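You operate a simulated robot arm through the tools that you are given. There is no shell and no other tool. Be economical: measure what you need, move in short steps, check, and stop when the job is done.

Carry out the task below with a simulated robot arm. There is one attempt and no reset: what you move stays moved.

JOB
Clamp the first stand's plate, brush it, clear its vent and free it.
Fine: wire brush and steel pin, each back in its hole.

It is judged by the outcome, as a careful person would: the job done as asked, and still so three seconds after it is handed in. It fails if anything else is knocked over, pushed out of place, dropped, spilled or broken.

ROBOT AND FRAMES
A 7-joint arm with a two-finger parallel gripper, fixed in place. Base frame: the origin is at the foot of the arm, x ahead of it, y to its left, z up; the work surface is at about z = 0. Units: m, rad, N and s.
With the tool pointing down near the work surface it reaches from about 0.22 to 0.58 m from the base axis. Its first joint turns from -1.152 to 1.152 rad. Payload 2.5 kg.
The tool frame sits at the grasp point between the pads (the TCP): z along the fingers, y along the line on which they close. The tips reach 0.023 m beyond it. Largest opening 0.094 m; finger width 0.038, thickness 0.01; the body of the gripper, 0.054 by 0.096 m, starts 0.039 m behind the TCP.
Orientation is that of the tool frame in the base frame, as a unit quaternion [w, x, y, z]. With the fingers straight down and closing along the base's y, the tool's x points along the base's -x, its y along +y and its z along -z.

CONTROLS
- The arm moves only by the tool move_arm. Its argument "targets" is text: rows parted by semicolons, each of 7 numbers parted by spaces: the shift along the tool's x, y, z in m, then the turn, a rotation vector about the tool's x, y, z in rad, then the finger opening in m, from 0 to 0.094. In form: dx dy dz wx wy wz gripper; .... A call has 1 to 10 rows; each row shifts and turns the commanded pose from where the row before left it, along the tool's axes as they then stand. A row lasts 0.2 s, in which the tool goes at most 0.05 m and 0.15 rad; a call with a longer step from one row to the next is refused whole, and so is a gripper value outside its range. A pose out of reach is approached as far as the arm can. The call stops where the force on the tool passes 40 N (or 10 N more than at its start, if that is more) or the arm is blocked; 0.2 s more then pass. Each finger travels about 0.108 m/s and halts on what it meets, pressing with about 25 N; the grip force reading is that of the motor and also rises with nothing between the fingers. The clock runs only during rows and for 0.2 s after the last one: add rows that do not move to give the fingers time. The reply holds the time, the measured pose of the TCP, the force on the tool along the base axes, the opening and the grip force, in the units named above and with some noise.
- Cameras (640 x 400 px; columns grow to the right, rows downward): "scene" is fixed at [0.0574, -0.3945, 0.5413]; the picture's right is [0.99, 0.15, 0.00], its down [0.09, -0.57, -0.82] and it looks along [-0.12, 0.81, -0.58] (base axes); focal length 214 px, centre (320, 200). "wrist" rides on the gripper at [0.086, 0.016, -0.074] in the tool frame; the picture's right is [-0.18, 0.98, 0.00], its down [-0.58, -0.11, -0.81] and it looks along [-0.79, -0.15, 0.59] (tool axes); focal length 243 px, centre (320, 200). There is no depth. A picture from a camera that has moved, and an enlarged one, comes with that camera's place and axes in the base frame and with its lens.
- snapshot(camera): a new picture of that camera. It takes no simulated time.
- inspect(camera, box): a new picture of the part [left, top, right, bottom] of that camera's present view, enlarged. It takes no simulated time.
- job_done(): hands the job in; it is judged then, once.

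Go step by step. Nothing tells you positions but the pictures and the camera data: compare them with the known pose of the tool, close in by small moves and look again before you grip or let go. The budget is 120 turns and 68 pictures, counting those below and the enlarged ones. Unless the task says otherwise, let go and move clear before handing in, and close with one line.

The tools are called after "Call:" as name(argument=value, ...) on one line, values as JSON. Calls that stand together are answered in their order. move_arm: Moves the arm, as the interface text tells. Its arguments: {"type":"object","properties":{"targets":{"type":"string"}},"required":["targets"]} The other tools are called the same way: snapshot (camera) takes a picture; inspect (camera, box) takes an enlarged picture of a part of a camera's view; job_done () hands the job in.

At the start:

```text
clock: 0.0
tcp_pos: [0.3136, -0.0103, 0.4532]
orientation: [0.0, 0.0, 1.0, -0.001]
contact_force: [0.8, -0.3, 1.1]
gripper_width: 0.0938
grasp_force: 0.1
```

scene: 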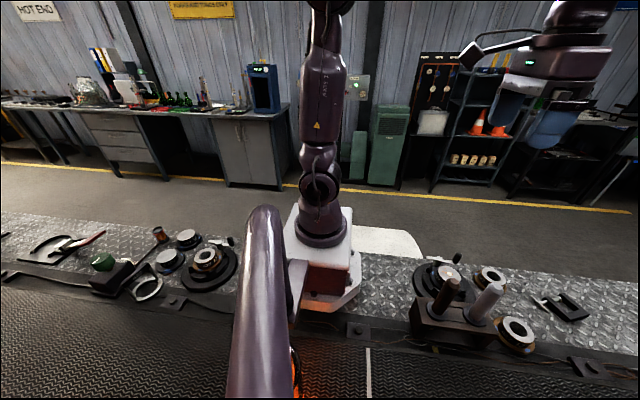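
wrist: 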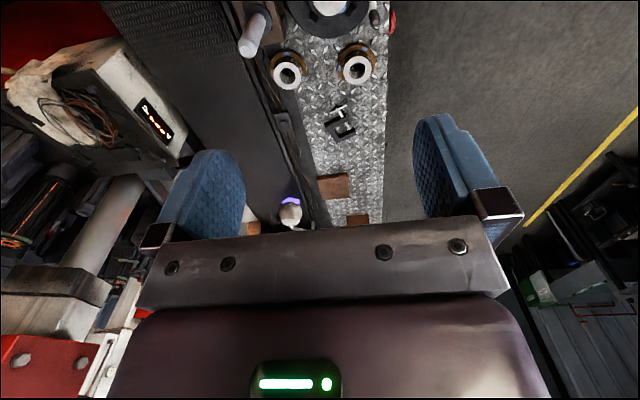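

I see a tool block with two handles and a few round items on the right, which is the reachable side. I'll enlarge that area to identify the stand, clamp, vent and tools.

Call:
inspect(camera="scene", box=[390, 240, 630, 390])

Call:
inspect(camera="wrist", box=[220, 0, 420, 125])

Call:
inspect(camera="scene", box=[0, 210, 260, 320])

```text
2.67 times, centred on (510, 315) of scene
camera zoom: at [0.0574, -0.3945, 0.5413], right [0.99, 0.15, 0.0], down [0.09, -0.57, -0.82], along [-0.12, 0.81, -0.58], focal length 572 px, centre (-187, -107)
```

zoom: 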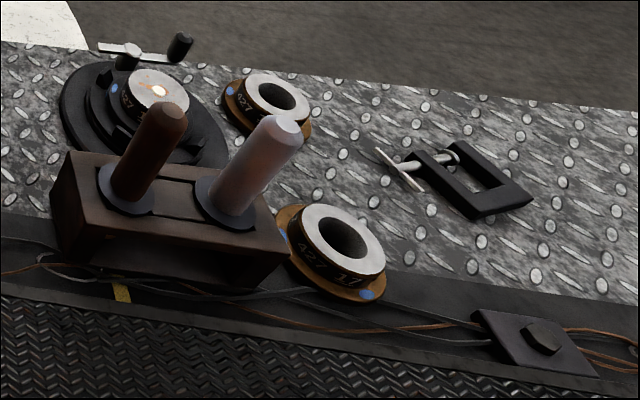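

```text
3.20 times, centred on (320, 62) of wrist
camera zoom: at [0.2265, 0.0065, 0.5283], right [0.18, 0.98, 0.0], down [0.58, -0.11, 0.81], along [0.79, -0.15, -0.59], focal length 776 px, centre (320, 640)
```

zoom: 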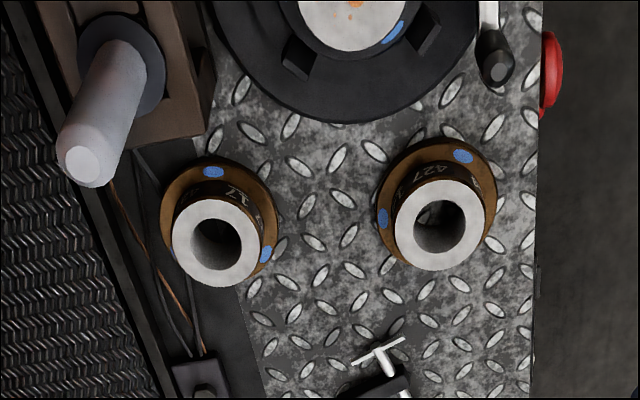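

```text
2.46 times, centred on (130, 265) of scene
camera zoom: at [0.0574, -0.3945, 0.5413], right [0.99, 0.15, 0.0], down [0.09, -0.57, -0.82], along [-0.12, 0.81, -0.58], focal length 528 px, centre (788, 40)
```

zoom: 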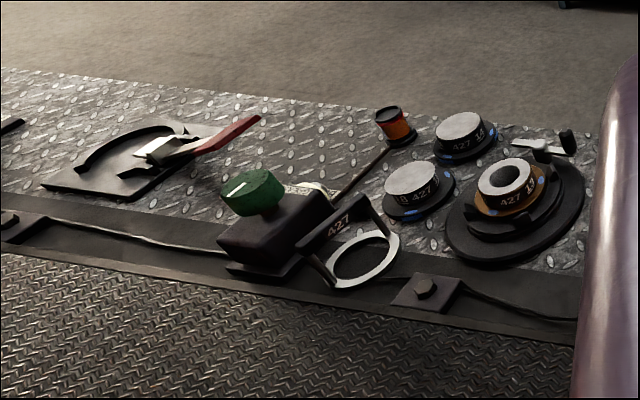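

The reachable stand is at about (0.33, 0.0), with the two-handled tool block in front of it. I'll tilt the gripper so the wrist camera looks down on the stand.

Call:
move_arm(targets="0.02 0 0 0 0.15 0 0.094; 0.02 0 0 0 0.15 0 0.094; 0.02 0 0 0 0.15 0 0.094; 0 0 0 0 0 0 0.094")

Call:
snapshot(camera="wrist")

```text
clock: 1.0
tcp_pos: [0.2553, -0.0107, 0.4624]
orientation: [-0.225, 0.0, 0.974, 0.0]
contact_force: [-0.8, -0.2, -0.4]
gripper_width: 0.0941
grasp_force: 0.0
```

```text
62 pictures are left
camera wrist: at [0.2091, 0.0064, 0.5676], right [0.17, 0.98, -0.08], down [0.87, -0.11, 0.47], along [0.45, -0.15, -0.88], focal length 243 px, centre (320, 200)
```

wrist: 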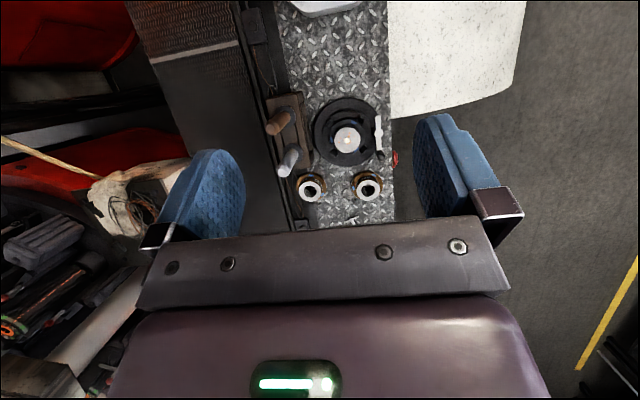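

Call:
inspect(camera="wrist", box=[240, 80, 416, 190])

Call:
inspect(camera="scene", box=[405, 245, 525, 320])

```text
3.64 times, centred on (328, 135) of wrist
camera zoom: at [0.2091, 0.0064, 0.5676], right [0.17, 0.98, -0.08], down [0.87, -0.11, 0.47], along [0.45, -0.15, -0.88], focal length 882 px, centre (291, 436)
```

zoom: 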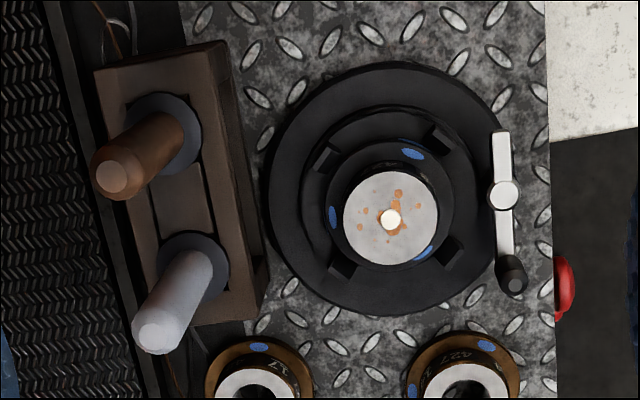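

```text
5.33 times, centred on (465, 282) of scene
camera zoom: at [0.0574, -0.3945, 0.5413], right [0.99, 0.15, 0.0], down [0.09, -0.57, -0.82], along [-0.12, 0.81, -0.58], focal length 1144 px, centre (-453, -240)
```

zoom: 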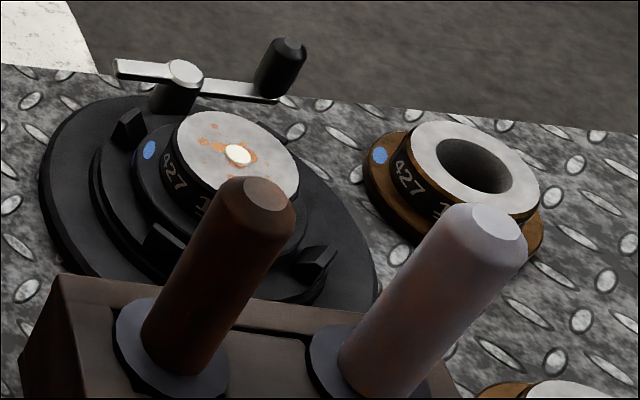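

The plate sits in a three-jaw chuck at (0.34, 0.00), top at z≈0.058, with a crank at (0.342, 0.066) whose knob is at (0.385, 0.065). I'll go closer to understand the crank, jaws and tools.

Call:
move_arm(targets="-0.0248 0.006 0.0302 0 0 0 0.094; -0.0248 0.006 0.0302 0 0 0 0.094; -0.0248 0.006 0.0302 0 0 0 0.094; -0.0248 0.006 0.0302 0 0 0 0.094; -0.0248 0.006 0.0302 0 0 0 0.094; 0 0 0 0 0 0 0.094")

Call:
inspect(camera="wrist", box=[190, 0, 446, 160])

Call:
inspect(camera="scene", box=[405, 240, 485, 290])

```text
clock: 2.4
tcp_pos: [0.2993, 0.0199, 0.2706]
orientation: [-0.223, 0.001, 0.975, 0.001]
contact_force: [0.5, -0.6, -0.2]
gripper_width: 0.0941
grasp_force: 0.0
```

```text
2.50 times, centred on (318, 80) of wrist
camera zoom: at [0.2537, 0.0372, 0.3763], right [0.17, 0.98, -0.08], down [0.87, -0.11, 0.47], along [0.46, -0.15, -0.88], focal length 606 px, centre (325, 500)
```

zoom: 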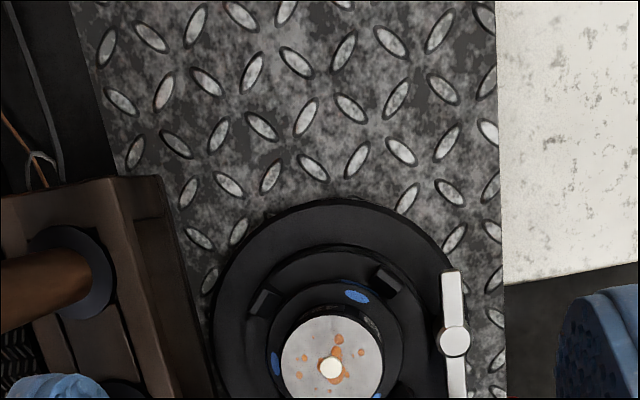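

```text
8.00 times, centred on (445, 265) of scene
camera zoom: at [0.0574, -0.3945, 0.5413], right [0.99, 0.15, 0.0], down [0.09, -0.57, -0.82], along [-0.12, 0.81, -0.58], focal length 1716 px, centre (-680, -320)
```

zoom: 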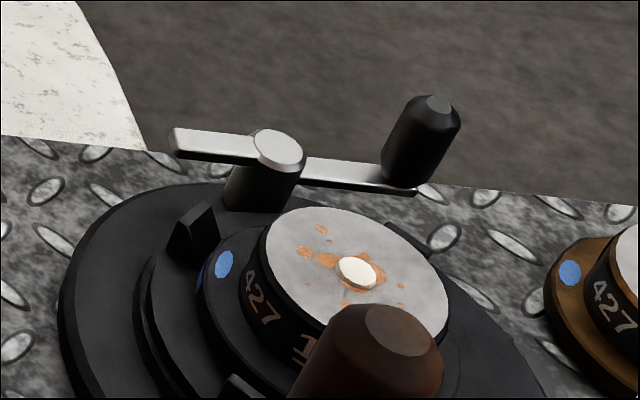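

The crank bar sits on a post next to the plate, with a black knob at its far end. I'll set the tool vertical again and hover above the knob to look at it closely.

Call:
move_arm(targets="0 0 0 0 -0.15 0 0.05; 0 0 0 0 -0.15 0 0.05; 0 0 0 0 -0.15 0 0.05; -0.0215 0.0115 0.025 0 0 0 0.05; -0.0215 0.0115 0.025 0 0 0 0.05; -0.0215 0.0115 0.025 0 0 0 0.05; -0.0215 0.0115 0.025 0 0 0 0.05; 0 0 0 0 0 0 0.05")

Call:
snapshot(camera="wrist")

Call:
inspect(camera="scene", box=[400, 190, 560, 290])

```text
clock: 4.2
tcp_pos: [0.3855, 0.0634, 0.1707]
orientation: [0.0, 0.0, 1.0, 0.0]
contact_force: [0.4, 0.4, 0.1]
gripper_width: 0.0502
grasp_force: 0.0
```

```text
57 pictures are left
camera wrist: at [0.298, 0.0812, 0.2466], right [0.18, 0.98, 0.0], down [0.58, -0.11, 0.81], along [0.79, -0.15, -0.59], focal length 243 px, centre (320, 200)
```

wrist: 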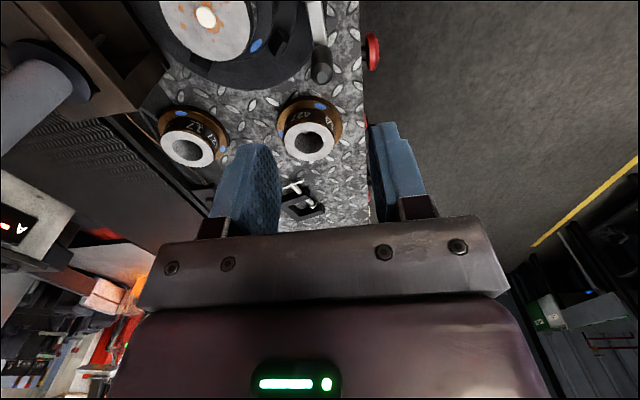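

```text
4.00 times, centred on (480, 240) of scene
camera zoom: at [0.0574, -0.3945, 0.5413], right [0.99, 0.15, 0.0], down [0.09, -0.57, -0.82], along [-0.12, 0.81, -0.58], focal length 858 px, centre (-320, 40)
```

zoom: 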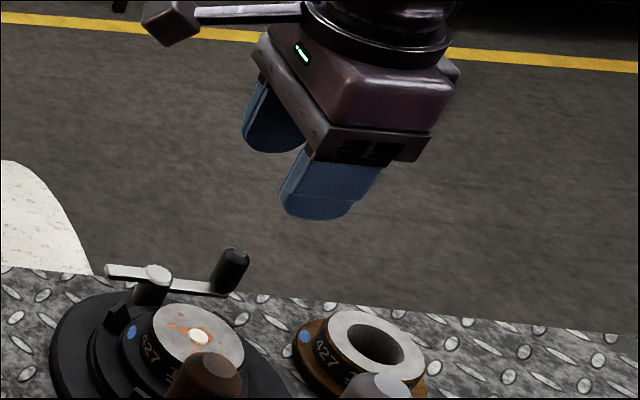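

The knob is at about (0.383, 0.066), right below. I'll descend around it.

Call:
move_arm(targets="0.001 0.001 0.03 0 0 0 0.05; 0.001 0.001 0.03 0 0 0 0.05; 0 0 0.025 0 0 0 0.05; 0 0 0 0 0 0 0.05")

Call:
snapshot(camera="wrist")

Call:
inspect(camera="scene", box=[400, 230, 496, 290])

```text
clock: 5.2
tcp_pos: [0.3844, 0.0667, 0.0865]
orientation: [0.0, 0.0, 1.0, 0.001]
contact_force: [0.1, -0.7, 0.5]
gripper_width: 0.0498
grasp_force: 0.0
```

```text
55 pictures are left
camera wrist: at [0.2962, 0.0837, 0.1617], right [0.19, 0.98, 0.0], down [0.58, -0.11, 0.81], along [0.79, -0.15, -0.59], focal length 243 px, centre (320, 200)
```

wrist: 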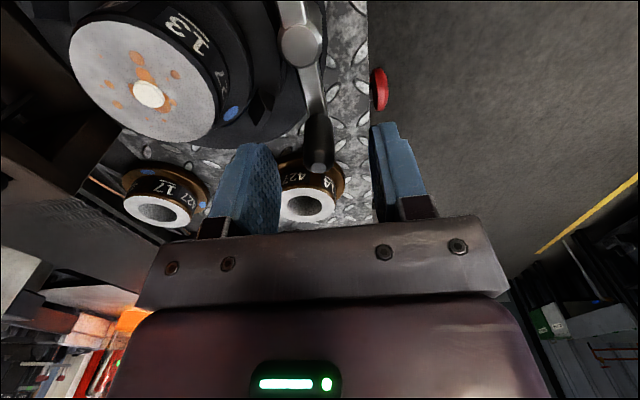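

```text
6.67 times, centred on (448, 260) of scene
camera zoom: at [0.0574, -0.3945, 0.5413], right [0.99, 0.15, 0.0], down [0.09, -0.57, -0.82], along [-0.12, 0.81, -0.58], focal length 1430 px, centre (-533, -200)
```

zoom: 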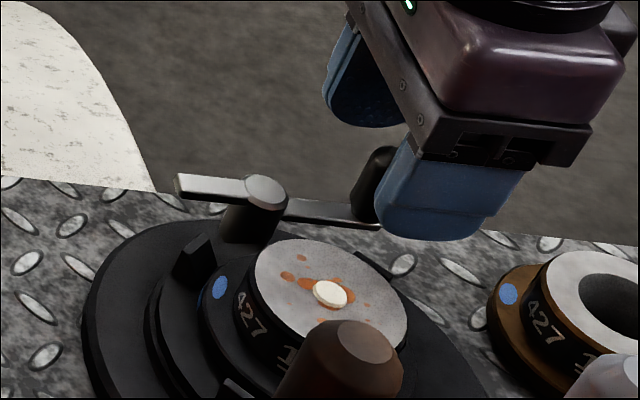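

The fingers straddle the knob correctly. I'll lower a bit and close on it.

Call:
move_arm(targets="-0.001 0 0.011 0 0 0 0.05; 0 0 0 0 0 0 0.01; 0 0 0 0 0 0 0.01; 0 0 0 0 0 0 0.01")

Call:
inspect(camera="scene", box=[400, 230, 496, 290])

```text
clock: 6.2
tcp_pos: [0.3852, 0.0666, 0.0767]
orientation: [0.0, 0.001, 1.0, 0.0]
contact_force: [0.7, -0.5, 0.6]
gripper_width: 0.0164
grasp_force: 45.0
```

```text
6.67 times, centred on (448, 260) of scene
camera zoom: at [0.0574, -0.3945, 0.5413], right [0.99, 0.15, 0.0], down [0.09, -0.57, -0.82], along [-0.12, 0.81, -0.58], focal length 1430 px, centre (-533, -200)
```

zoom: 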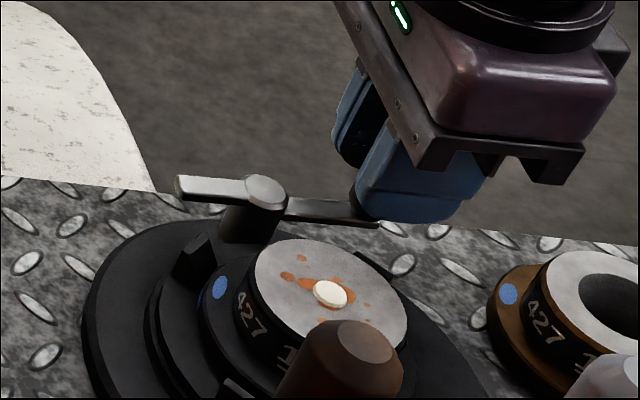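

The knob is held (16 mm). I'll try a small counter-clockwise arc about the pivot and watch the force and the jaws.

Call:
move_arm(targets="0.0005 0.0064 0 0 0 -0.15 0.01; 0.0005 0.0064 0 0 0 -0.15 0.01; 0 0 0 0 0 0 0.01")

Call:
inspect(camera="scene", box=[400, 230, 496, 290])

```text
clock: 7.0
tcp_pos: [0.3838, 0.081, 0.0765]
orientation: [-0.001, -0.149, 0.989, 0.001]
contact_force: [-12.3, -0.6, 8.7]
gripper_width: 0.0166
grasp_force: 44.6
```

```text
6.67 times, centred on (448, 260) of scene
camera zoom: at [0.0573, -0.3945, 0.5412], right [0.99, 0.15, 0.0], down [0.09, -0.57, -0.82], along [-0.12, 0.81, -0.58], focal length 1430 px, centre (-533, -200)
```

zoom: 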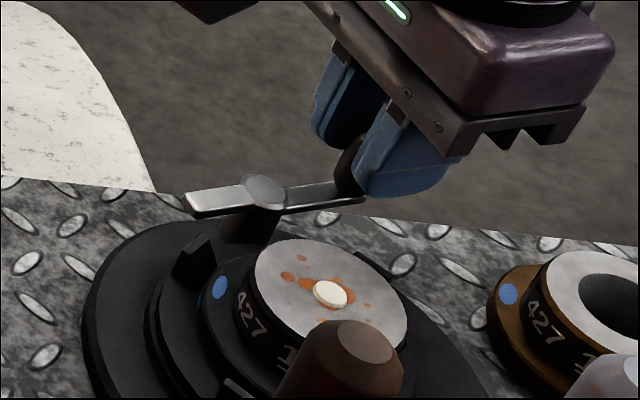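

The crank turns freely in this direction. I'll continue and check whether the jaws close or open.

Call:
move_arm(targets="0.0008 0.0066 0 0 0 -0.15 0.01; 0.0008 0.0066 0 0 0 -0.15 0.01; 0.0008 0.0066 0 0 0 -0.15 0.01; 0.0005 0.0066 0 0 0 -0.15 0.01; 0 0 0 0 0 0 0.01")

Call:
inspect(camera="scene", box=[400, 230, 496, 290])

Call:
inspect(camera="wrist", box=[0, 0, 400, 250])

```text
clock: 8.2
tcp_pos: [0.3695, 0.1009, 0.0762]
orientation: [0.001, -0.436, 0.9, -0.001]
contact_force: [0.6, -1.4, 13.2]
gripper_width: 0.0163
grasp_force: 45.4
```

```text
6.67 times, centred on (448, 260) of scene
camera zoom: at [0.0573, -0.3945, 0.5413], right [0.99, 0.15, 0.0], down [0.09, -0.57, -0.82], along [-0.12, 0.81, -0.58], focal length 1430 px, centre (-533, -200)
```

zoom: 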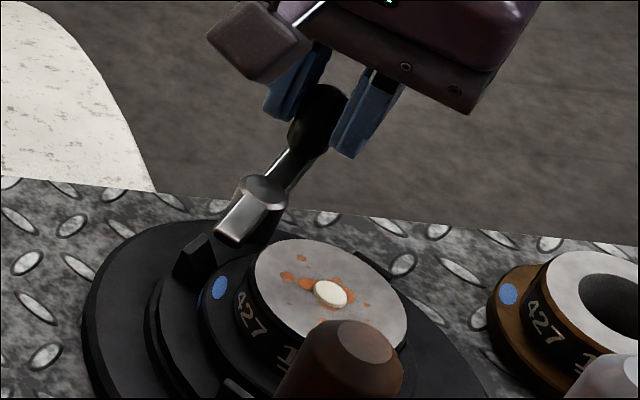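

```text
1.60 times, centred on (200, 125) of wrist
camera zoom: at [0.3021, 0.0441, 0.1511], right [-0.66, 0.75, 0.0], down [0.44, 0.39, 0.81], along [0.61, 0.53, -0.59], focal length 388 px, centre (512, 320)
```

zoom: 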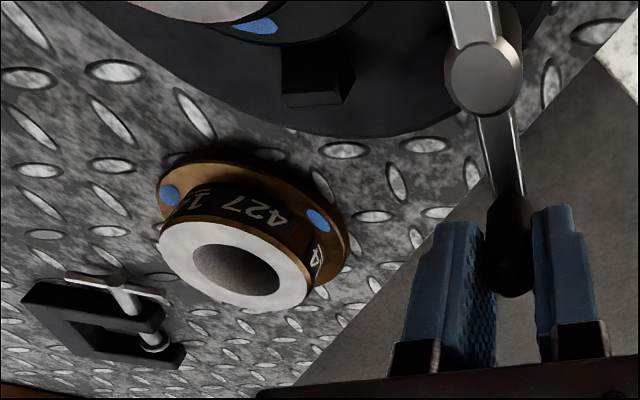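

After about 50° counter-clockwise the jaws have not moved. I'll turn back and try clockwise past the start.

Call:
move_arm(targets="0.0005 -0.0068 0 0 0 0.15 0.01; 0.0005 -0.0068 0 0 0 0.15 0.01; 0.0005 -0.0068 0 0 0 0.15 0.01; 0.0005 -0.0068 0 0 0 0.15 0.01; 0.0005 -0.0068 0 0 0 0.15 0.01; 0.0005 -0.0068 0 0 0 0.15 0.01; 0 0 0 0 0 0 0.01")

```text
clock: 9.8
tcp_pos: [0.3861, 0.066, 0.0762]
orientation: [0.0, 0.001, 1.0, 0.001]
contact_force: [2.2, 4.8, 0.4]
gripper_width: 0.0163
grasp_force: 44.8
```

Back at the start angle. Now a short clockwise step.

Call:
move_arm(targets="0.0005 -0.0066 0 0 0 0.15 0.01; 0.0005 -0.0066 0 0 0 0.15 0.01; 0 0 0 0 0 0 0.01")

Call:
inspect(camera="scene", box=[400, 230, 496, 290])

```text
clock: 10.3
tcp_pos: [0.385, 0.0656, 0.0765]
orientation: [0.0, 0.097, 0.995, 0.006]
contact_force: [-0.6, 3.7, -1.9]
gripper_width: 0.0165
grasp_force: 44.6
stopped in row 2: the force on the tool passed its limit (the readings are from after the stop); the commanded pose is now the measured one
```

```text
6.67 times, centred on (448, 260) of scene
camera zoom: at [0.0574, -0.3945, 0.5413], right [0.99, 0.15, 0.0], down [0.09, -0.57, -0.82], along [-0.12, 0.81, -0.58], focal length 1430 px, centre (-533, -200)
```

zoom: 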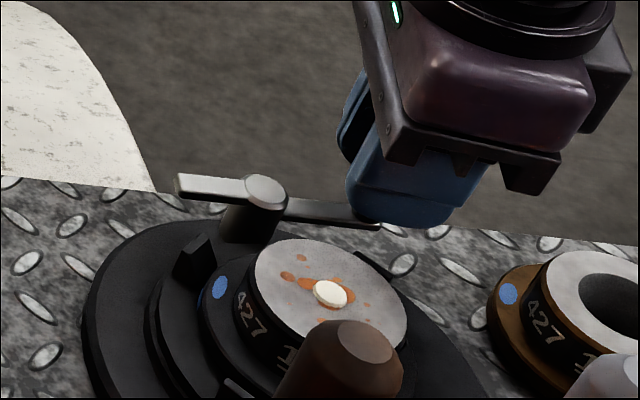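

That's a hard stop, so the start is the fully open end and clamping is counter-clockwise, further than I went. I'll realign the grip and swing about 80°.

Call:
move_arm(targets="0 0 0 0 0 -0.15 0.01; 0.0005 0.0065 0 0 0 -0.15 0.01; 0.0005 0.0065 0 0 0 -0.15 0.01; 0.0005 0.0065 0 0 0 -0.15 0.01; 0.0005 0.0065 0 0 0 -0.15 0.01; 0.0005 0.0065 0 0 0 -0.15 0.01; 0.0005 0.0065 0 0 0 -0.15 0.01; 0.0005 0.0065 0 0 0 -0.15 0.01; 0.0005 0.0065 0 0 0 -0.15 0.01; 0.0005 0.0065 0 0 0 -0.15 0.01")

Call:
inspect(camera="scene", box=[400, 230, 496, 290])

```text
clock: 12.5
tcp_pos: [0.3521, 0.1086, 0.0759]
orientation: [0.003, -0.607, 0.795, 0.006]
contact_force: [-2.1, 6.2, -5.1]
gripper_width: 0.0166
grasp_force: 45.5
```

```text
6.67 times, centred on (448, 260) of scene
camera zoom: at [0.0574, -0.3945, 0.5413], right [0.99, 0.15, 0.0], down [0.09, -0.57, -0.82], along [-0.12, 0.81, -0.58], focal length 1430 px, centre (-533, -200)
```

zoom: 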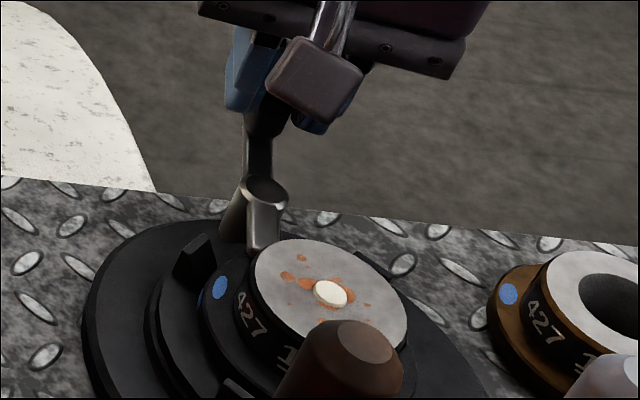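

Jaws still open at about 75°; the swing stays easy. I'll continue.

Call:
move_arm(targets="0.0005 0.0065 0 0 0 -0.15 0.01; 0.0005 0.0065 0 0 0 -0.15 0.01; 0.0005 0.0065 0 0 0 -0.15 0.01; 0.0005 0.0065 0 0 0 -0.15 0.01; 0.0005 0.0065 0 0 0 -0.15 0.01; 0 0 0 0 0 0 0.01")

Call:
inspect(camera="scene", box=[400, 230, 496, 290])

```text
clock: 13.6
tcp_pos: [0.338, 0.1093, 0.0806]
orientation: [-0.019, 0.815, -0.58, 0.008]
contact_force: [21.3, 4.9, 0.4]
gripper_width: 0.0194
grasp_force: 10.4
stopped in row 5: the force on the tool passed its limit (the readings are from after the stop); the commanded pose is now the measured one
```

```text
6.67 times, centred on (448, 260) of scene
camera zoom: at [0.0574, -0.3945, 0.5412], right [0.99, 0.15, 0.0], down [0.09, -0.57, -0.82], along [-0.12, 0.81, -0.58], focal length 1430 px, centre (-533, -200)
```

zoom: 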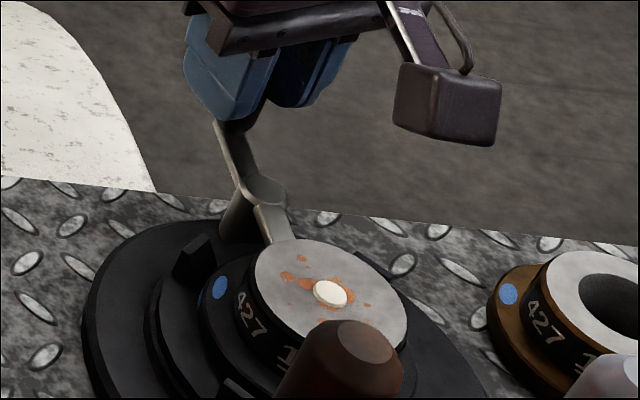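

The crank is blocked at about 100°, possibly its clamped end stop. I'll let go, rise a bit and look at the chuck from above.

Call:
move_arm(targets="0 0 0 0 0 0 0.04; 0 0 0 0 0 0 0.04; 0 0 -0.04 0 0 0 0.04; 0 0 -0.04 0 0 0 0.04; 0 0 0 0 0 0 0.04")

Call:
inspect(camera="scene", box=[400, 230, 496, 290])

Call:
snapshot(camera="wrist")

```text
clock: 14.8
tcp_pos: [0.3327, 0.1094, 0.16]
orientation: [-0.013, 0.816, -0.579, 0.002]
contact_force: [0.0, -1.1, 0.1]
gripper_width: 0.04
grasp_force: 0.0
```

```text
6.67 times, centred on (448, 260) of scene
camera zoom: at [0.0574, -0.3945, 0.5413], right [0.99, 0.15, 0.0], down [0.09, -0.57, -0.82], along [-0.12, 0.81, -0.58], focal length 1430 px, centre (-533, -200)
```

zoom: 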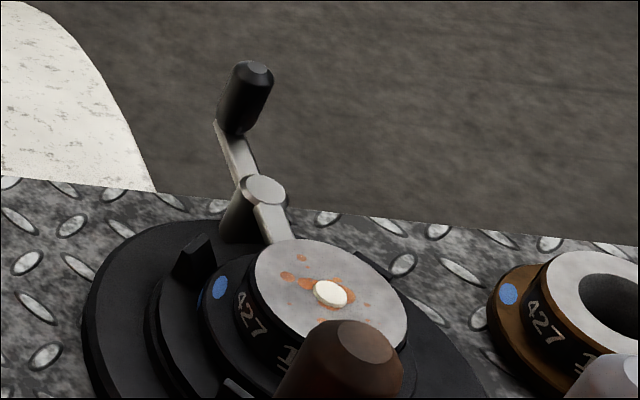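

```text
45 pictures are left
camera wrist: at [0.3435, 0.0218, 0.233], right [-0.99, -0.15, -0.02], down [-0.1, 0.57, 0.81], along [-0.11, 0.81, -0.58], focal length 243 px, centre (320, 200)
```

wrist: 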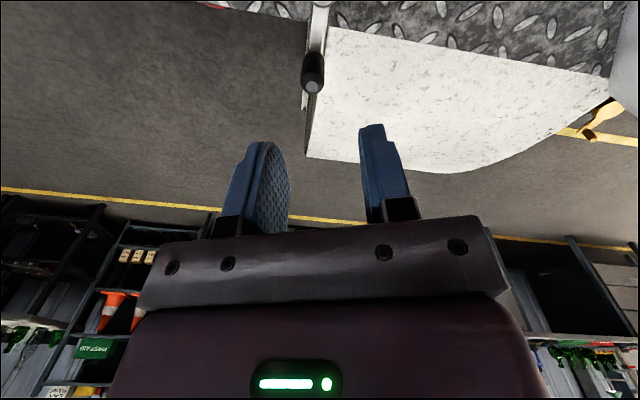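

The crank stays where I left it, about 95° from the start. I'll unwind the wrist and look at the jaws from above.

Call:
move_arm(targets="0 0 -0.012 0 0 0.147 0.04; 0 0 -0.012 0 0 0.147 0.04; 0 0 -0.012 0 0 0.147 0.04; 0 0 -0.012 0 0 0.147 0.04; 0 0 -0.012 0 0 0.147 0.04; 0 0 -0.012 0 0 0.147 0.04; 0 0 -0.012 0 0 0.147 0.04; 0 0 -0.012 0 0 0.147 0.04; 0 0 -0.012 0 0 0.147 0.04; 0 0 -0.012 0 0 0.147 0.04")

Call:
move_arm(targets="0 0 0 0 0 0.147 0.04; 0 0 0 0 0 0.147 0.04; 0 0 0 0 0 0.147 0.04; 0.02 -0.037 0 0 0 0 0.04; 0.02 -0.037 0 0 0 0 0.04; 0.02 -0.037 0 0 0 0 0.04; 0.02 0 0 0 0.15 0 0.04; 0 0 0 0 0.15 0 0.04; 0 0 0 0 0.15 0 0.04; 0 0 0 0 0 0 0.04")

Call:
inspect(camera="wrist", box=[220, 60, 460, 210])

```text
clock: 17.0
tcp_pos: [0.3299, 0.1046, 0.2793]
orientation: [0.011, -0.214, 0.977, 0.006]
contact_force: [0.6, -0.1, 0.1]
gripper_width: 0.0398
grasp_force: 0.1
```

```text
clock: 19.2
tcp_pos: [0.2489, -0.0047, 0.277]
orientation: [-0.213, 0.0, 0.977, 0.008]
contact_force: [-0.6, -0.3, -0.1]
gripper_width: 0.0397
grasp_force: 0.0
```

```text
2.67 times, centred on (340, 135) of wrist
camera zoom: at [0.2005, 0.0097, 0.3805], right [0.17, 0.98, -0.06], down [0.86, -0.12, 0.49], along [0.47, -0.14, -0.87], focal length 647 px, centre (267, 373)
```

zoom: 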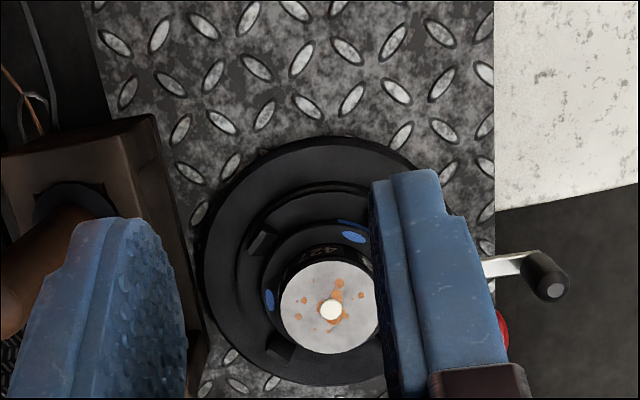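

The fingers block the view; I'll open them.

Call:
move_arm(targets="0 0 0 0 0 0 0.094; 0 0 -0.03 0 0 0 0.094; 0 0 -0.02 0 0 0 0.094")

Call:
inspect(camera="wrist", box=[260, 60, 420, 160])

```text
clock: 20.0
tcp_pos: [0.2701, -0.0067, 0.3212]
orientation: [-0.213, 0.001, 0.977, 0.009]
contact_force: [-0.1, -0.3, -0.7]
gripper_width: 0.0943
grasp_force: 0.1
```

```text
4.00 times, centred on (340, 110) of wrist
camera zoom: at [0.2213, 0.0079, 0.4262], right [0.17, 0.98, -0.06], down [0.86, -0.12, 0.49], along [0.47, -0.14, -0.87], focal length 970 px, centre (240, 560)
```

zoom: 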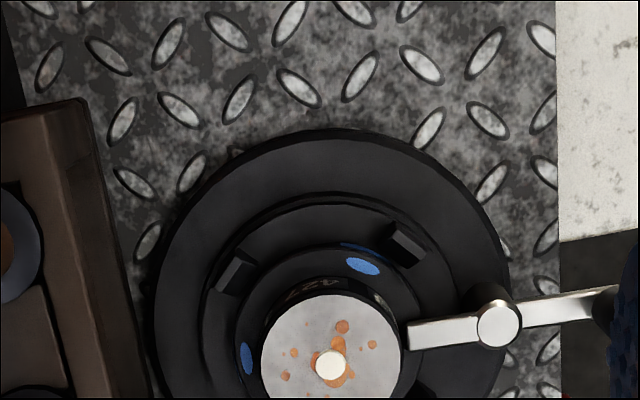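

The bar now lies at 90°, its short end pointing at the plate centre and lying over the plate's flange against its end stop, so it's the clamping arm and the plate is clamped. Next is the brown (wooden) handle at about (0.272, -0.12), top z≈0.175; I'll hover there.

Call:
move_arm(targets="0 0 0 0 -0.143 0 0.094; 0 0 0 0 -0.143 0 0.094; 0 0 0 0 -0.143 0 0.094; 0 0 0 0.018 0 0 0.094; 0 -0.038 0 0 0 0 0.08; 0 -0.038 0 0 0 0 0.08; 0 -0.037 0.03 0 0 0 0.08; 0 0 0.03 0 0 0 0.08; 0 0 0 0 0 0 0.08")

Call:
snapshot(camera="wrist")

Call:
snapshot(camera="scene")

```text
clock: 22.0
tcp_pos: [0.2693, -0.1217, 0.2621]
orientation: [0.0, 0.002, 1.0, 0.001]
contact_force: [-0.4, 0.0, -0.7]
gripper_width: 0.0803
grasp_force: 0.1
```

```text
42 pictures are left
camera wrist: at [0.1815, -0.1035, 0.3376], right [0.19, 0.98, 0.0], down [0.58, -0.11, 0.81], along [0.79, -0.15, -0.59], focal length 243 px, centre (320, 200)
```

wrist: 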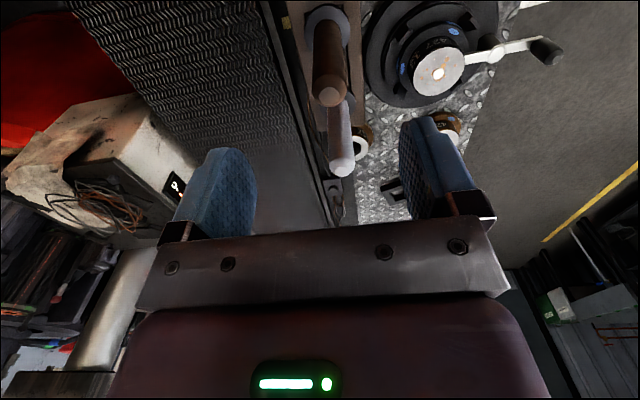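

```text
41 pictures are left
```

scene: 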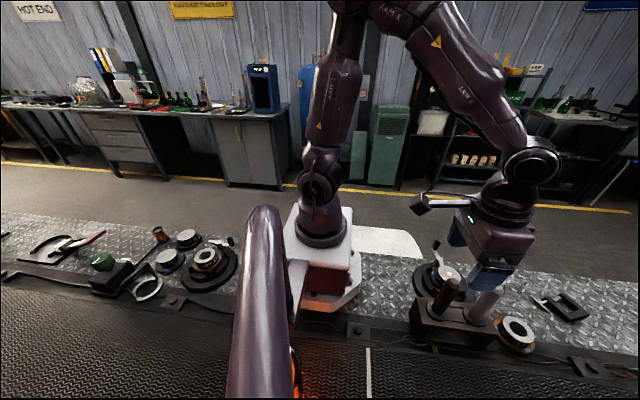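

The brown handle top is at about (0.276, -0.117). I'll descend with the fingers straddling it.

Call:
move_arm(targets="-0.003 0.002 0.036 0 0 0 0.07; -0.003 0.002 0.036 0 0 0 0.07; 0 0 0 0 0 0 0.07")

Call:
snapshot(camera="wrist")

Call:
inspect(camera="scene", box=[390, 220, 550, 320])

```text
clock: 22.8
tcp_pos: [0.2729, -0.1161, 0.1893]
orientation: [0.0, 0.003, 1.0, 0.001]
contact_force: [0.0, 0.1, 0.3]
gripper_width: 0.0701
grasp_force: 0.1
```

```text
40 pictures are left
camera wrist: at [0.1857, -0.0986, 0.2647], right [0.19, 0.98, 0.0], down [0.58, -0.11, 0.81], along [0.79, -0.15, -0.59], focal length 243 px, centre (320, 200)
```

wrist: 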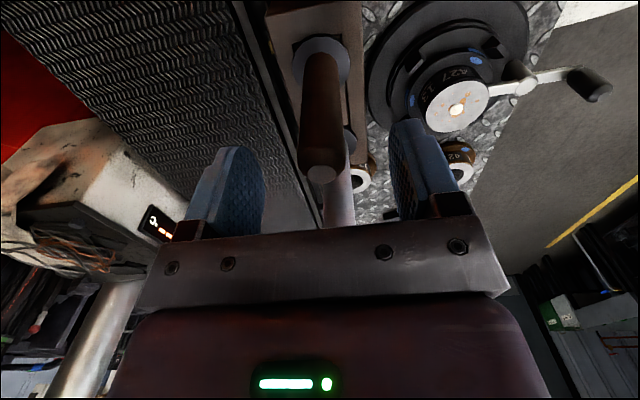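

```text
4.00 times, centred on (470, 270) of scene
camera zoom: at [0.0574, -0.3945, 0.5413], right [0.99, 0.15, 0.0], down [0.09, -0.57, -0.82], along [-0.12, 0.81, -0.58], focal length 858 px, centre (-280, -80)
```

zoom: 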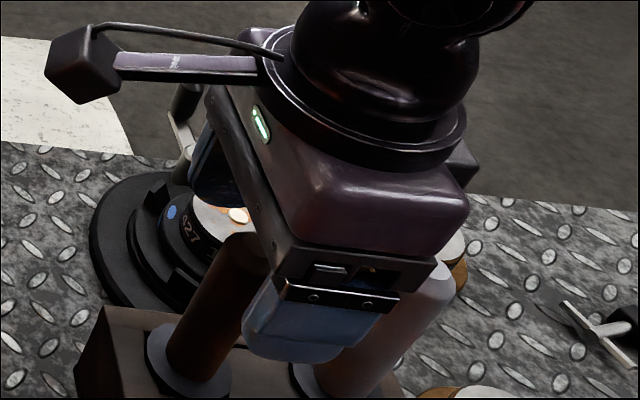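

Handle lies centred between the fingers. I'll lower to z≈0.148 and close.

Call:
move_arm(targets="-0.002 0 0.02 0 0 0 0.07; 0 0 0.02 0 0 0 0.07; 0 0 0 0 0 0 0.02; 0 0 0 0 0 0 0.02; 0 0 0 0 0 0 0.02; 0 0 0 0 0 0 0.02")

Call:
inspect(camera="scene", box=[390, 220, 550, 320])

```text
clock: 24.2
tcp_pos: [0.2757, -0.1159, 0.1492]
orientation: [0.0, 0.003, 1.0, 0.0]
contact_force: [-0.2, 0.7, -0.3]
gripper_width: 0.0244
grasp_force: 25.0
```

```text
4.00 times, centred on (470, 270) of scene
camera zoom: at [0.0574, -0.3945, 0.5413], right [0.99, 0.15, 0.0], down [0.09, -0.57, -0.82], along [-0.12, 0.81, -0.58], focal length 858 px, centre (-280, -80)
```

zoom: 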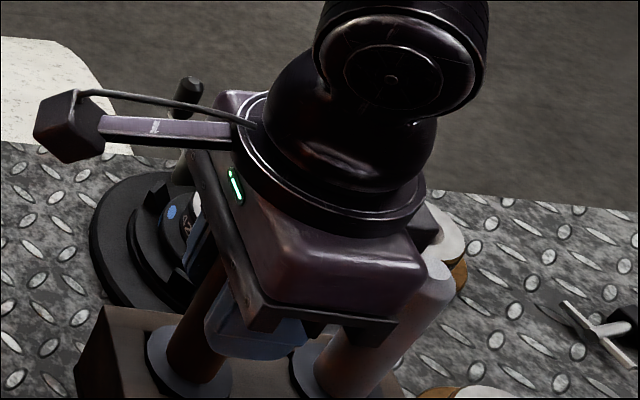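

Gripped (24 mm) at (0.2757, -0.1159, 0.149). I'll lift straight up and look at the tool's working end.

Call:
move_arm(targets="0 0 -0.01 0 0 0 0.02; 0 0 -0.02 0 0 0 0.02; 0 0 -0.03 0 0 0 0.02; 0 0 -0.03 0 0 0 0.02; 0 0 -0.03 0 0 0 0.02; 0 0 0 0 0 0 0.02")

Call:
inspect(camera="scene", box=[390, 190, 582, 310])

Call:
snapshot(camera="wrist")

```text
clock: 25.6
tcp_pos: [0.2781, -0.1172, 0.2693]
orientation: [0.001, 0.003, 1.0, 0.0]
contact_force: [0.3, -0.2, -0.7]
gripper_width: 0.0242
grasp_force: 24.8
```

```text
3.33 times, centred on (486, 250) of scene
camera zoom: at [0.0574, -0.3945, 0.5413], right [0.99, 0.15, 0.0], down [0.09, -0.57, -0.82], along [-0.12, 0.81, -0.58], focal length 715 px, centre (-233, 33)
```

zoom: 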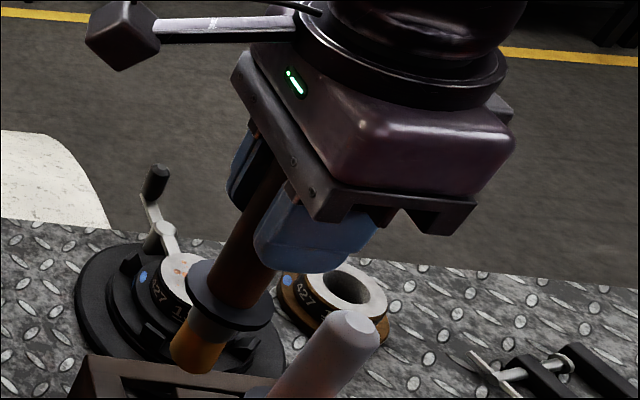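

```text
36 pictures are left
camera wrist: at [0.1905, -0.0994, 0.3446], right [0.19, 0.98, 0.0], down [0.58, -0.11, 0.81], along [0.79, -0.15, -0.59], focal length 243 px, centre (320, 200)
```

wrist: 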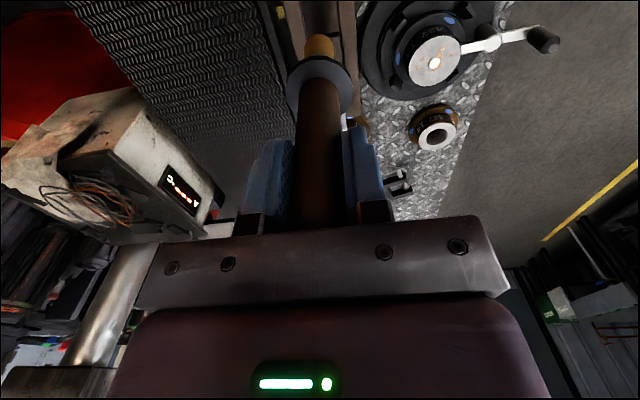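

It's the wire brush, its tip about 0.139 m below the TCP. I'll carry it above the plate centre (0.339, -0.001) and lower to just over the surface.

Call:
move_arm(targets="-0.0152 0.029 0 0 0 0 0.02; -0.0152 0.029 0 0 0 0 0.02; -0.0152 0.029 0 0 0 0 0.02; -0.0152 0.029 0 0 0 0 0.02; 0 0 0.03 0 0 0 0.02; 0 0 0.025 0 0 0 0.02; 0 0 0 0 0 0 0.02")

Call:
inspect(camera="scene", box=[400, 210, 528, 290])

Call:
inspect(camera="wrist", box=[224, 0, 416, 120])

```text
clock: 27.2
tcp_pos: [0.337, -0.0014, 0.2123]
orientation: [0.0, 0.003, 1.0, 0.0]
contact_force: [-1.1, -0.5, 0.1]
gripper_width: 0.0241
grasp_force: 24.9
```

```text
5.00 times, centred on (464, 250) of scene
camera zoom: at [0.0574, -0.3945, 0.5413], right [0.99, 0.15, 0.0], down [0.09, -0.57, -0.82], along [-0.12, 0.81, -0.58], focal length 1072 px, centre (-400, -50)
```

zoom: 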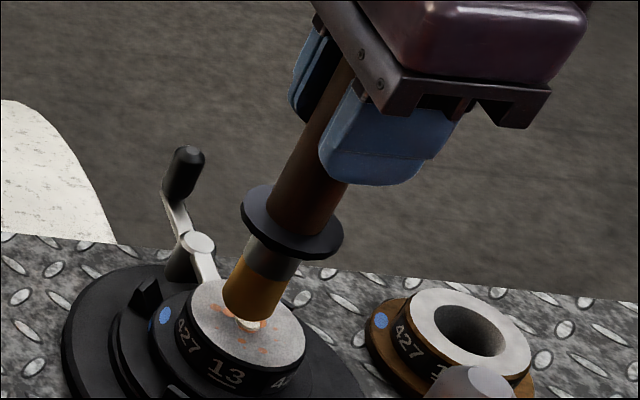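

```text
3.33 times, centred on (320, 60) of wrist
camera zoom: at [0.2501, 0.0163, 0.2875], right [0.19, 0.98, 0.0], down [0.58, -0.11, 0.81], along [0.79, -0.15, -0.59], focal length 809 px, centre (320, 667)
```

zoom: 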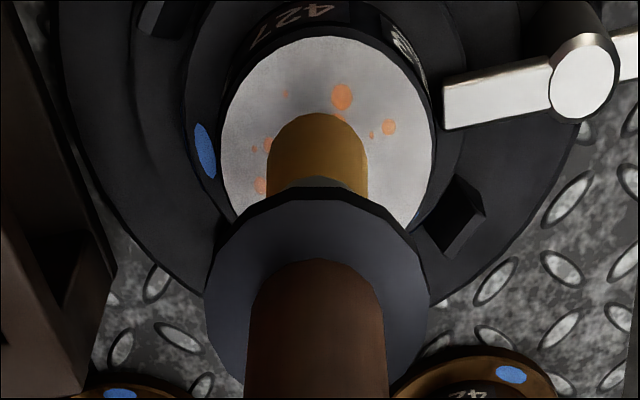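

The brush is centred a bit above the plate. I'll lower gently until I feel contact.

Call:
move_arm(targets="0 0 0.004 0 0 0 0.02; 0 0 0.004 0 0 0 0.02; 0 0 0.003 0 0 0 0.02; 0 0 0 0 0 0 0.02")

```text
clock: 28.2
tcp_pos: [0.3389, -0.0003, 0.2026]
orientation: [0.0, 0.003, 1.0, 0.0]
contact_force: [0.3, -0.6, -0.8]
gripper_width: 0.0241
grasp_force: 25.3
```

Call:
move_arm(targets="0 0 0.002 0 0 0 0.02; 0 0 0.002 0 0 0 0.02; 0 0 0 0 0 0 0.02")

Call:
inspect(camera="scene", box=[416, 240, 480, 280])

```text
clock: 29.0
tcp_pos: [0.3384, -0.0008, 0.1985]
orientation: [0.0, 0.002, 1.0, -0.001]
contact_force: [0.1, -0.1, -1.3]
gripper_width: 0.0242
grasp_force: 24.9
```

```text
10.00 times, centred on (448, 260) of scene
camera zoom: at [0.0574, -0.3945, 0.5413], right [0.99, 0.15, 0.0], down [0.09, -0.57, -0.82], along [-0.12, 0.81, -0.58], focal length 2145 px, centre (-960, -400)
```

zoom: 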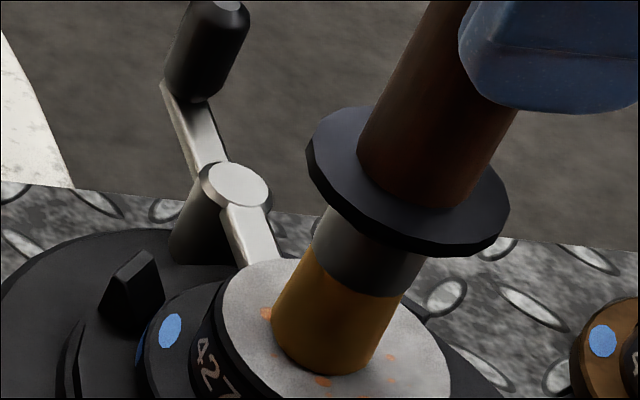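

Almost touching; a few more millimetres.

Call:
move_arm(targets="0 0 0.0015 0 0 0 0.02; 0 0 0.0015 0 0 0 0.02; 0 0 0 0 0 0 0.02")

```text
clock: 29.8
tcp_pos: [0.3397, -0.0005, 0.197]
orientation: [0.003, 0.003, 1.0, 0.0]
contact_force: [0.4, 0.0, 19.7]
gripper_width: 0.0244
grasp_force: 25.4
```

Contact, with about 20 N. I'll ease off about 1 mm and scrub back and forth.

Call:
move_arm(targets="0 0 -0.0012 0 0 0 0.02; -0.012 0 0 0 0 0 0.02; 0.012 0 0 0 0 0 0.02; 0.012 0 0 0 0 0 0.02; -0.012 0 0 0 0 0 0.02; 0 0.012 0 0 0 0 0.02; 0 -0.012 0 0 0 0 0.02; 0 -0.012 0 0 0 0 0.02; 0 0.012 0 0 0 0 0.02; 0 0 0 0 0 0 0.02")

Call:
inspect(camera="scene", box=[416, 240, 480, 280])

```text
clock: 32.0
tcp_pos: [0.3405, -0.0011, 0.1977]
orientation: [0.0, 0.002, 1.0, -0.001]
contact_force: [0.1, 0.8, -0.8]
gripper_width: 0.0242
grasp_force: 24.8
```

```text
10.00 times, centred on (448, 260) of scene
camera zoom: at [0.0574, -0.3945, 0.5413], right [0.99, 0.15, 0.0], down [0.09, -0.57, -0.82], along [-0.12, 0.81, -0.58], focal length 2145 px, centre (-960, -400)
```

zoom: 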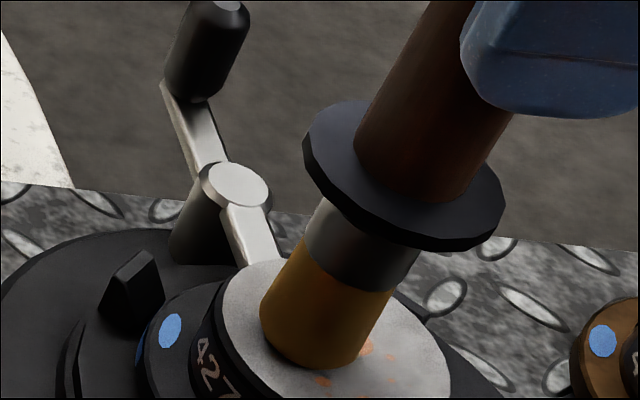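

Some spots remain and the pressure has faded. I'll lower slightly and scrub in a wider pattern.

Call:
move_arm(targets="0 0 0.0009 0 0 0 0.02; -0.007 0 0 0 0 0 0.02; -0.007 0 0 0 0 0 0.02; 0 0.007 0 0 0 0 0.02; 0.007 0.004 0 0 0 0 0.02; 0.007 0 0 0 0 0 0.02; 0 -0.011 0 0 0 0 0.02; 0 -0.009 0 0 0 0 0.02; -0.009 0 0 0 0 0 0.02; 0.009 0.009 0 0 0 0 0.02")

Call:
inspect(camera="scene", box=[416, 240, 480, 280])

```text
clock: 34.2
tcp_pos: [0.34, -0.0004, 0.1962]
orientation: [0.002, 0.003, 1.0, 0.0]
contact_force: [1.7, -1.4, 6.0]
gripper_width: 0.0241
grasp_force: 25.3
```

```text
10.00 times, centred on (448, 260) of scene
camera zoom: at [0.0574, -0.3945, 0.5413], right [0.99, 0.15, 0.0], down [0.09, -0.57, -0.82], along [-0.12, 0.81, -0.58], focal length 2145 px, centre (-960, -400)
```

zoom: 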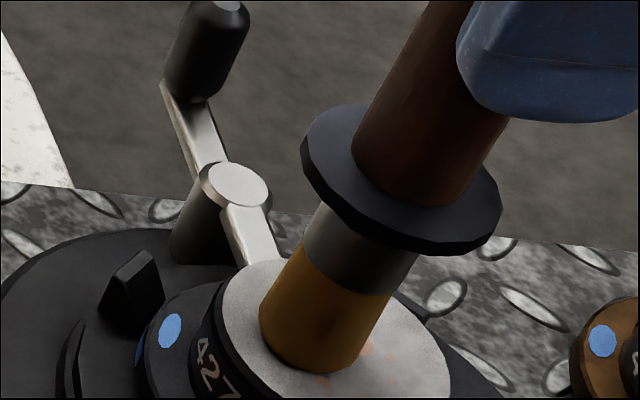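

The spots are fading, so the brushing works. More strokes with this pressure.

Call:
move_arm(targets="-0.012 0 0.0003 0 0 0 0.02; 0.012 0 0 0 0 0 0.02; -0.012 -0.008 0 0 0 0 0.02; 0.012 0.008 0 0 0 0 0.02; -0.012 0.008 0 0 0 0 0.02; 0.012 -0.008 0 0 0 0 0.02; 0 -0.012 0 0 0 0 0.02; 0 0.012 0 0 0 0 0.02; 0 0.011 0 0 0 0 0.02; 0 -0.011 0 0 0 0 0.02")

Call:
move_arm(targets="0.01 0 0 0 0 0 0.02; -0.01 0 0 0 0 0 0.02; 0.008 -0.008 0 0 0 0 0.02; -0.008 0.008 0 0 0 0 0.02; 0.008 0.008 0 0 0 0 0.02; -0.008 -0.008 0 0 0 0 0.02; -0.012 -0.006 0 0 0 0 0.02; 0.012 0.006 0 0 0 0 0.02; -0.012 0.006 0 0 0 0 0.02; 0.012 -0.006 0 0 0 0 0.02")

Call:
inspect(camera="scene", box=[416, 240, 480, 280])

```text
clock: 36.4
tcp_pos: [0.3389, -0.0001, 0.1955]
orientation: [-0.001, 0.003, 1.0, 0.0]
contact_force: [0.0, 3.1, 6.5]
gripper_width: 0.0241
grasp_force: 25.0
```

```text
clock: 38.6
tcp_pos: [0.3393, 0.0001, 0.1968]
orientation: [-0.001, 0.003, 1.0, -0.001]
contact_force: [-0.5, -1.3, -1.0]
gripper_width: 0.0241
grasp_force: 24.7
```

```text
10.00 times, centred on (448, 260) of scene
camera zoom: at [0.0574, -0.3945, 0.5413], right [0.99, 0.15, 0.0], down [0.09, -0.57, -0.82], along [-0.12, 0.81, -0.58], focal length 2145 px, centre (-960, -400)
```

zoom: 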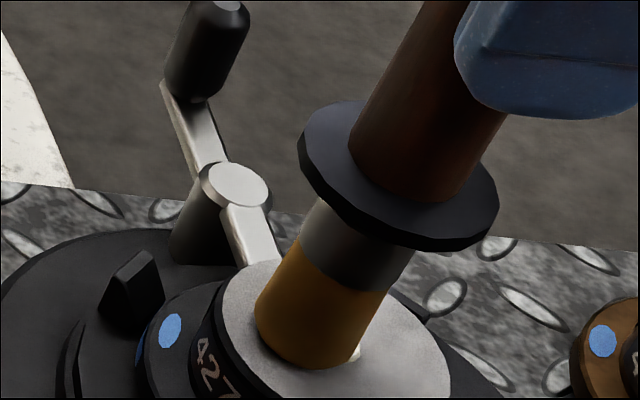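

The visible part looks clean. I'll lift the brush and check the whole face.

Call:
move_arm(targets="0 0 -0.03 0 0 0 0.02; 0 0 -0.04 0 0 0 0.02; 0 0 0 0 0 0 0.02")

Call:
inspect(camera="scene", box=[400, 190, 528, 270])

Call:
inspect(camera="wrist", box=[224, 0, 416, 120])

```text
clock: 39.4
tcp_pos: [0.3366, 0.0013, 0.2641]
orientation: [0.0, 0.003, 1.0, 0.0]
contact_force: [0.2, 0.9, -0.2]
gripper_width: 0.0241
grasp_force: 25.5
```

```text
5.00 times, centred on (464, 230) of scene
camera zoom: at [0.0574, -0.3945, 0.5413], right [0.99, 0.15, 0.0], down [0.09, -0.57, -0.82], along [-0.12, 0.81, -0.58], focal length 1072 px, centre (-400, 50)
```

zoom: 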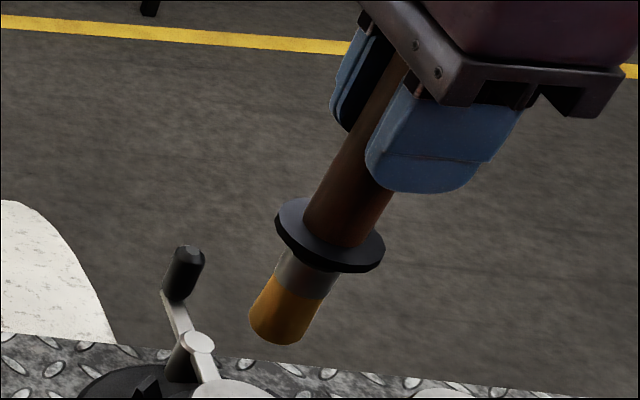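

```text
3.33 times, centred on (320, 60) of wrist
camera zoom: at [0.2501, 0.0184, 0.3398], right [0.19, 0.98, 0.0], down [0.58, -0.11, 0.81], along [0.79, -0.15, -0.59], focal length 809 px, centre (320, 667)
```

zoom: 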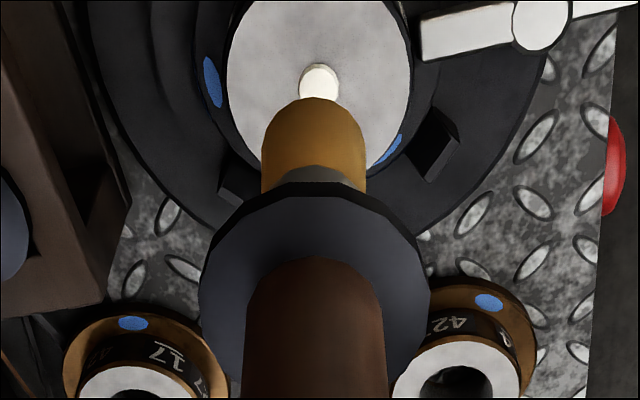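

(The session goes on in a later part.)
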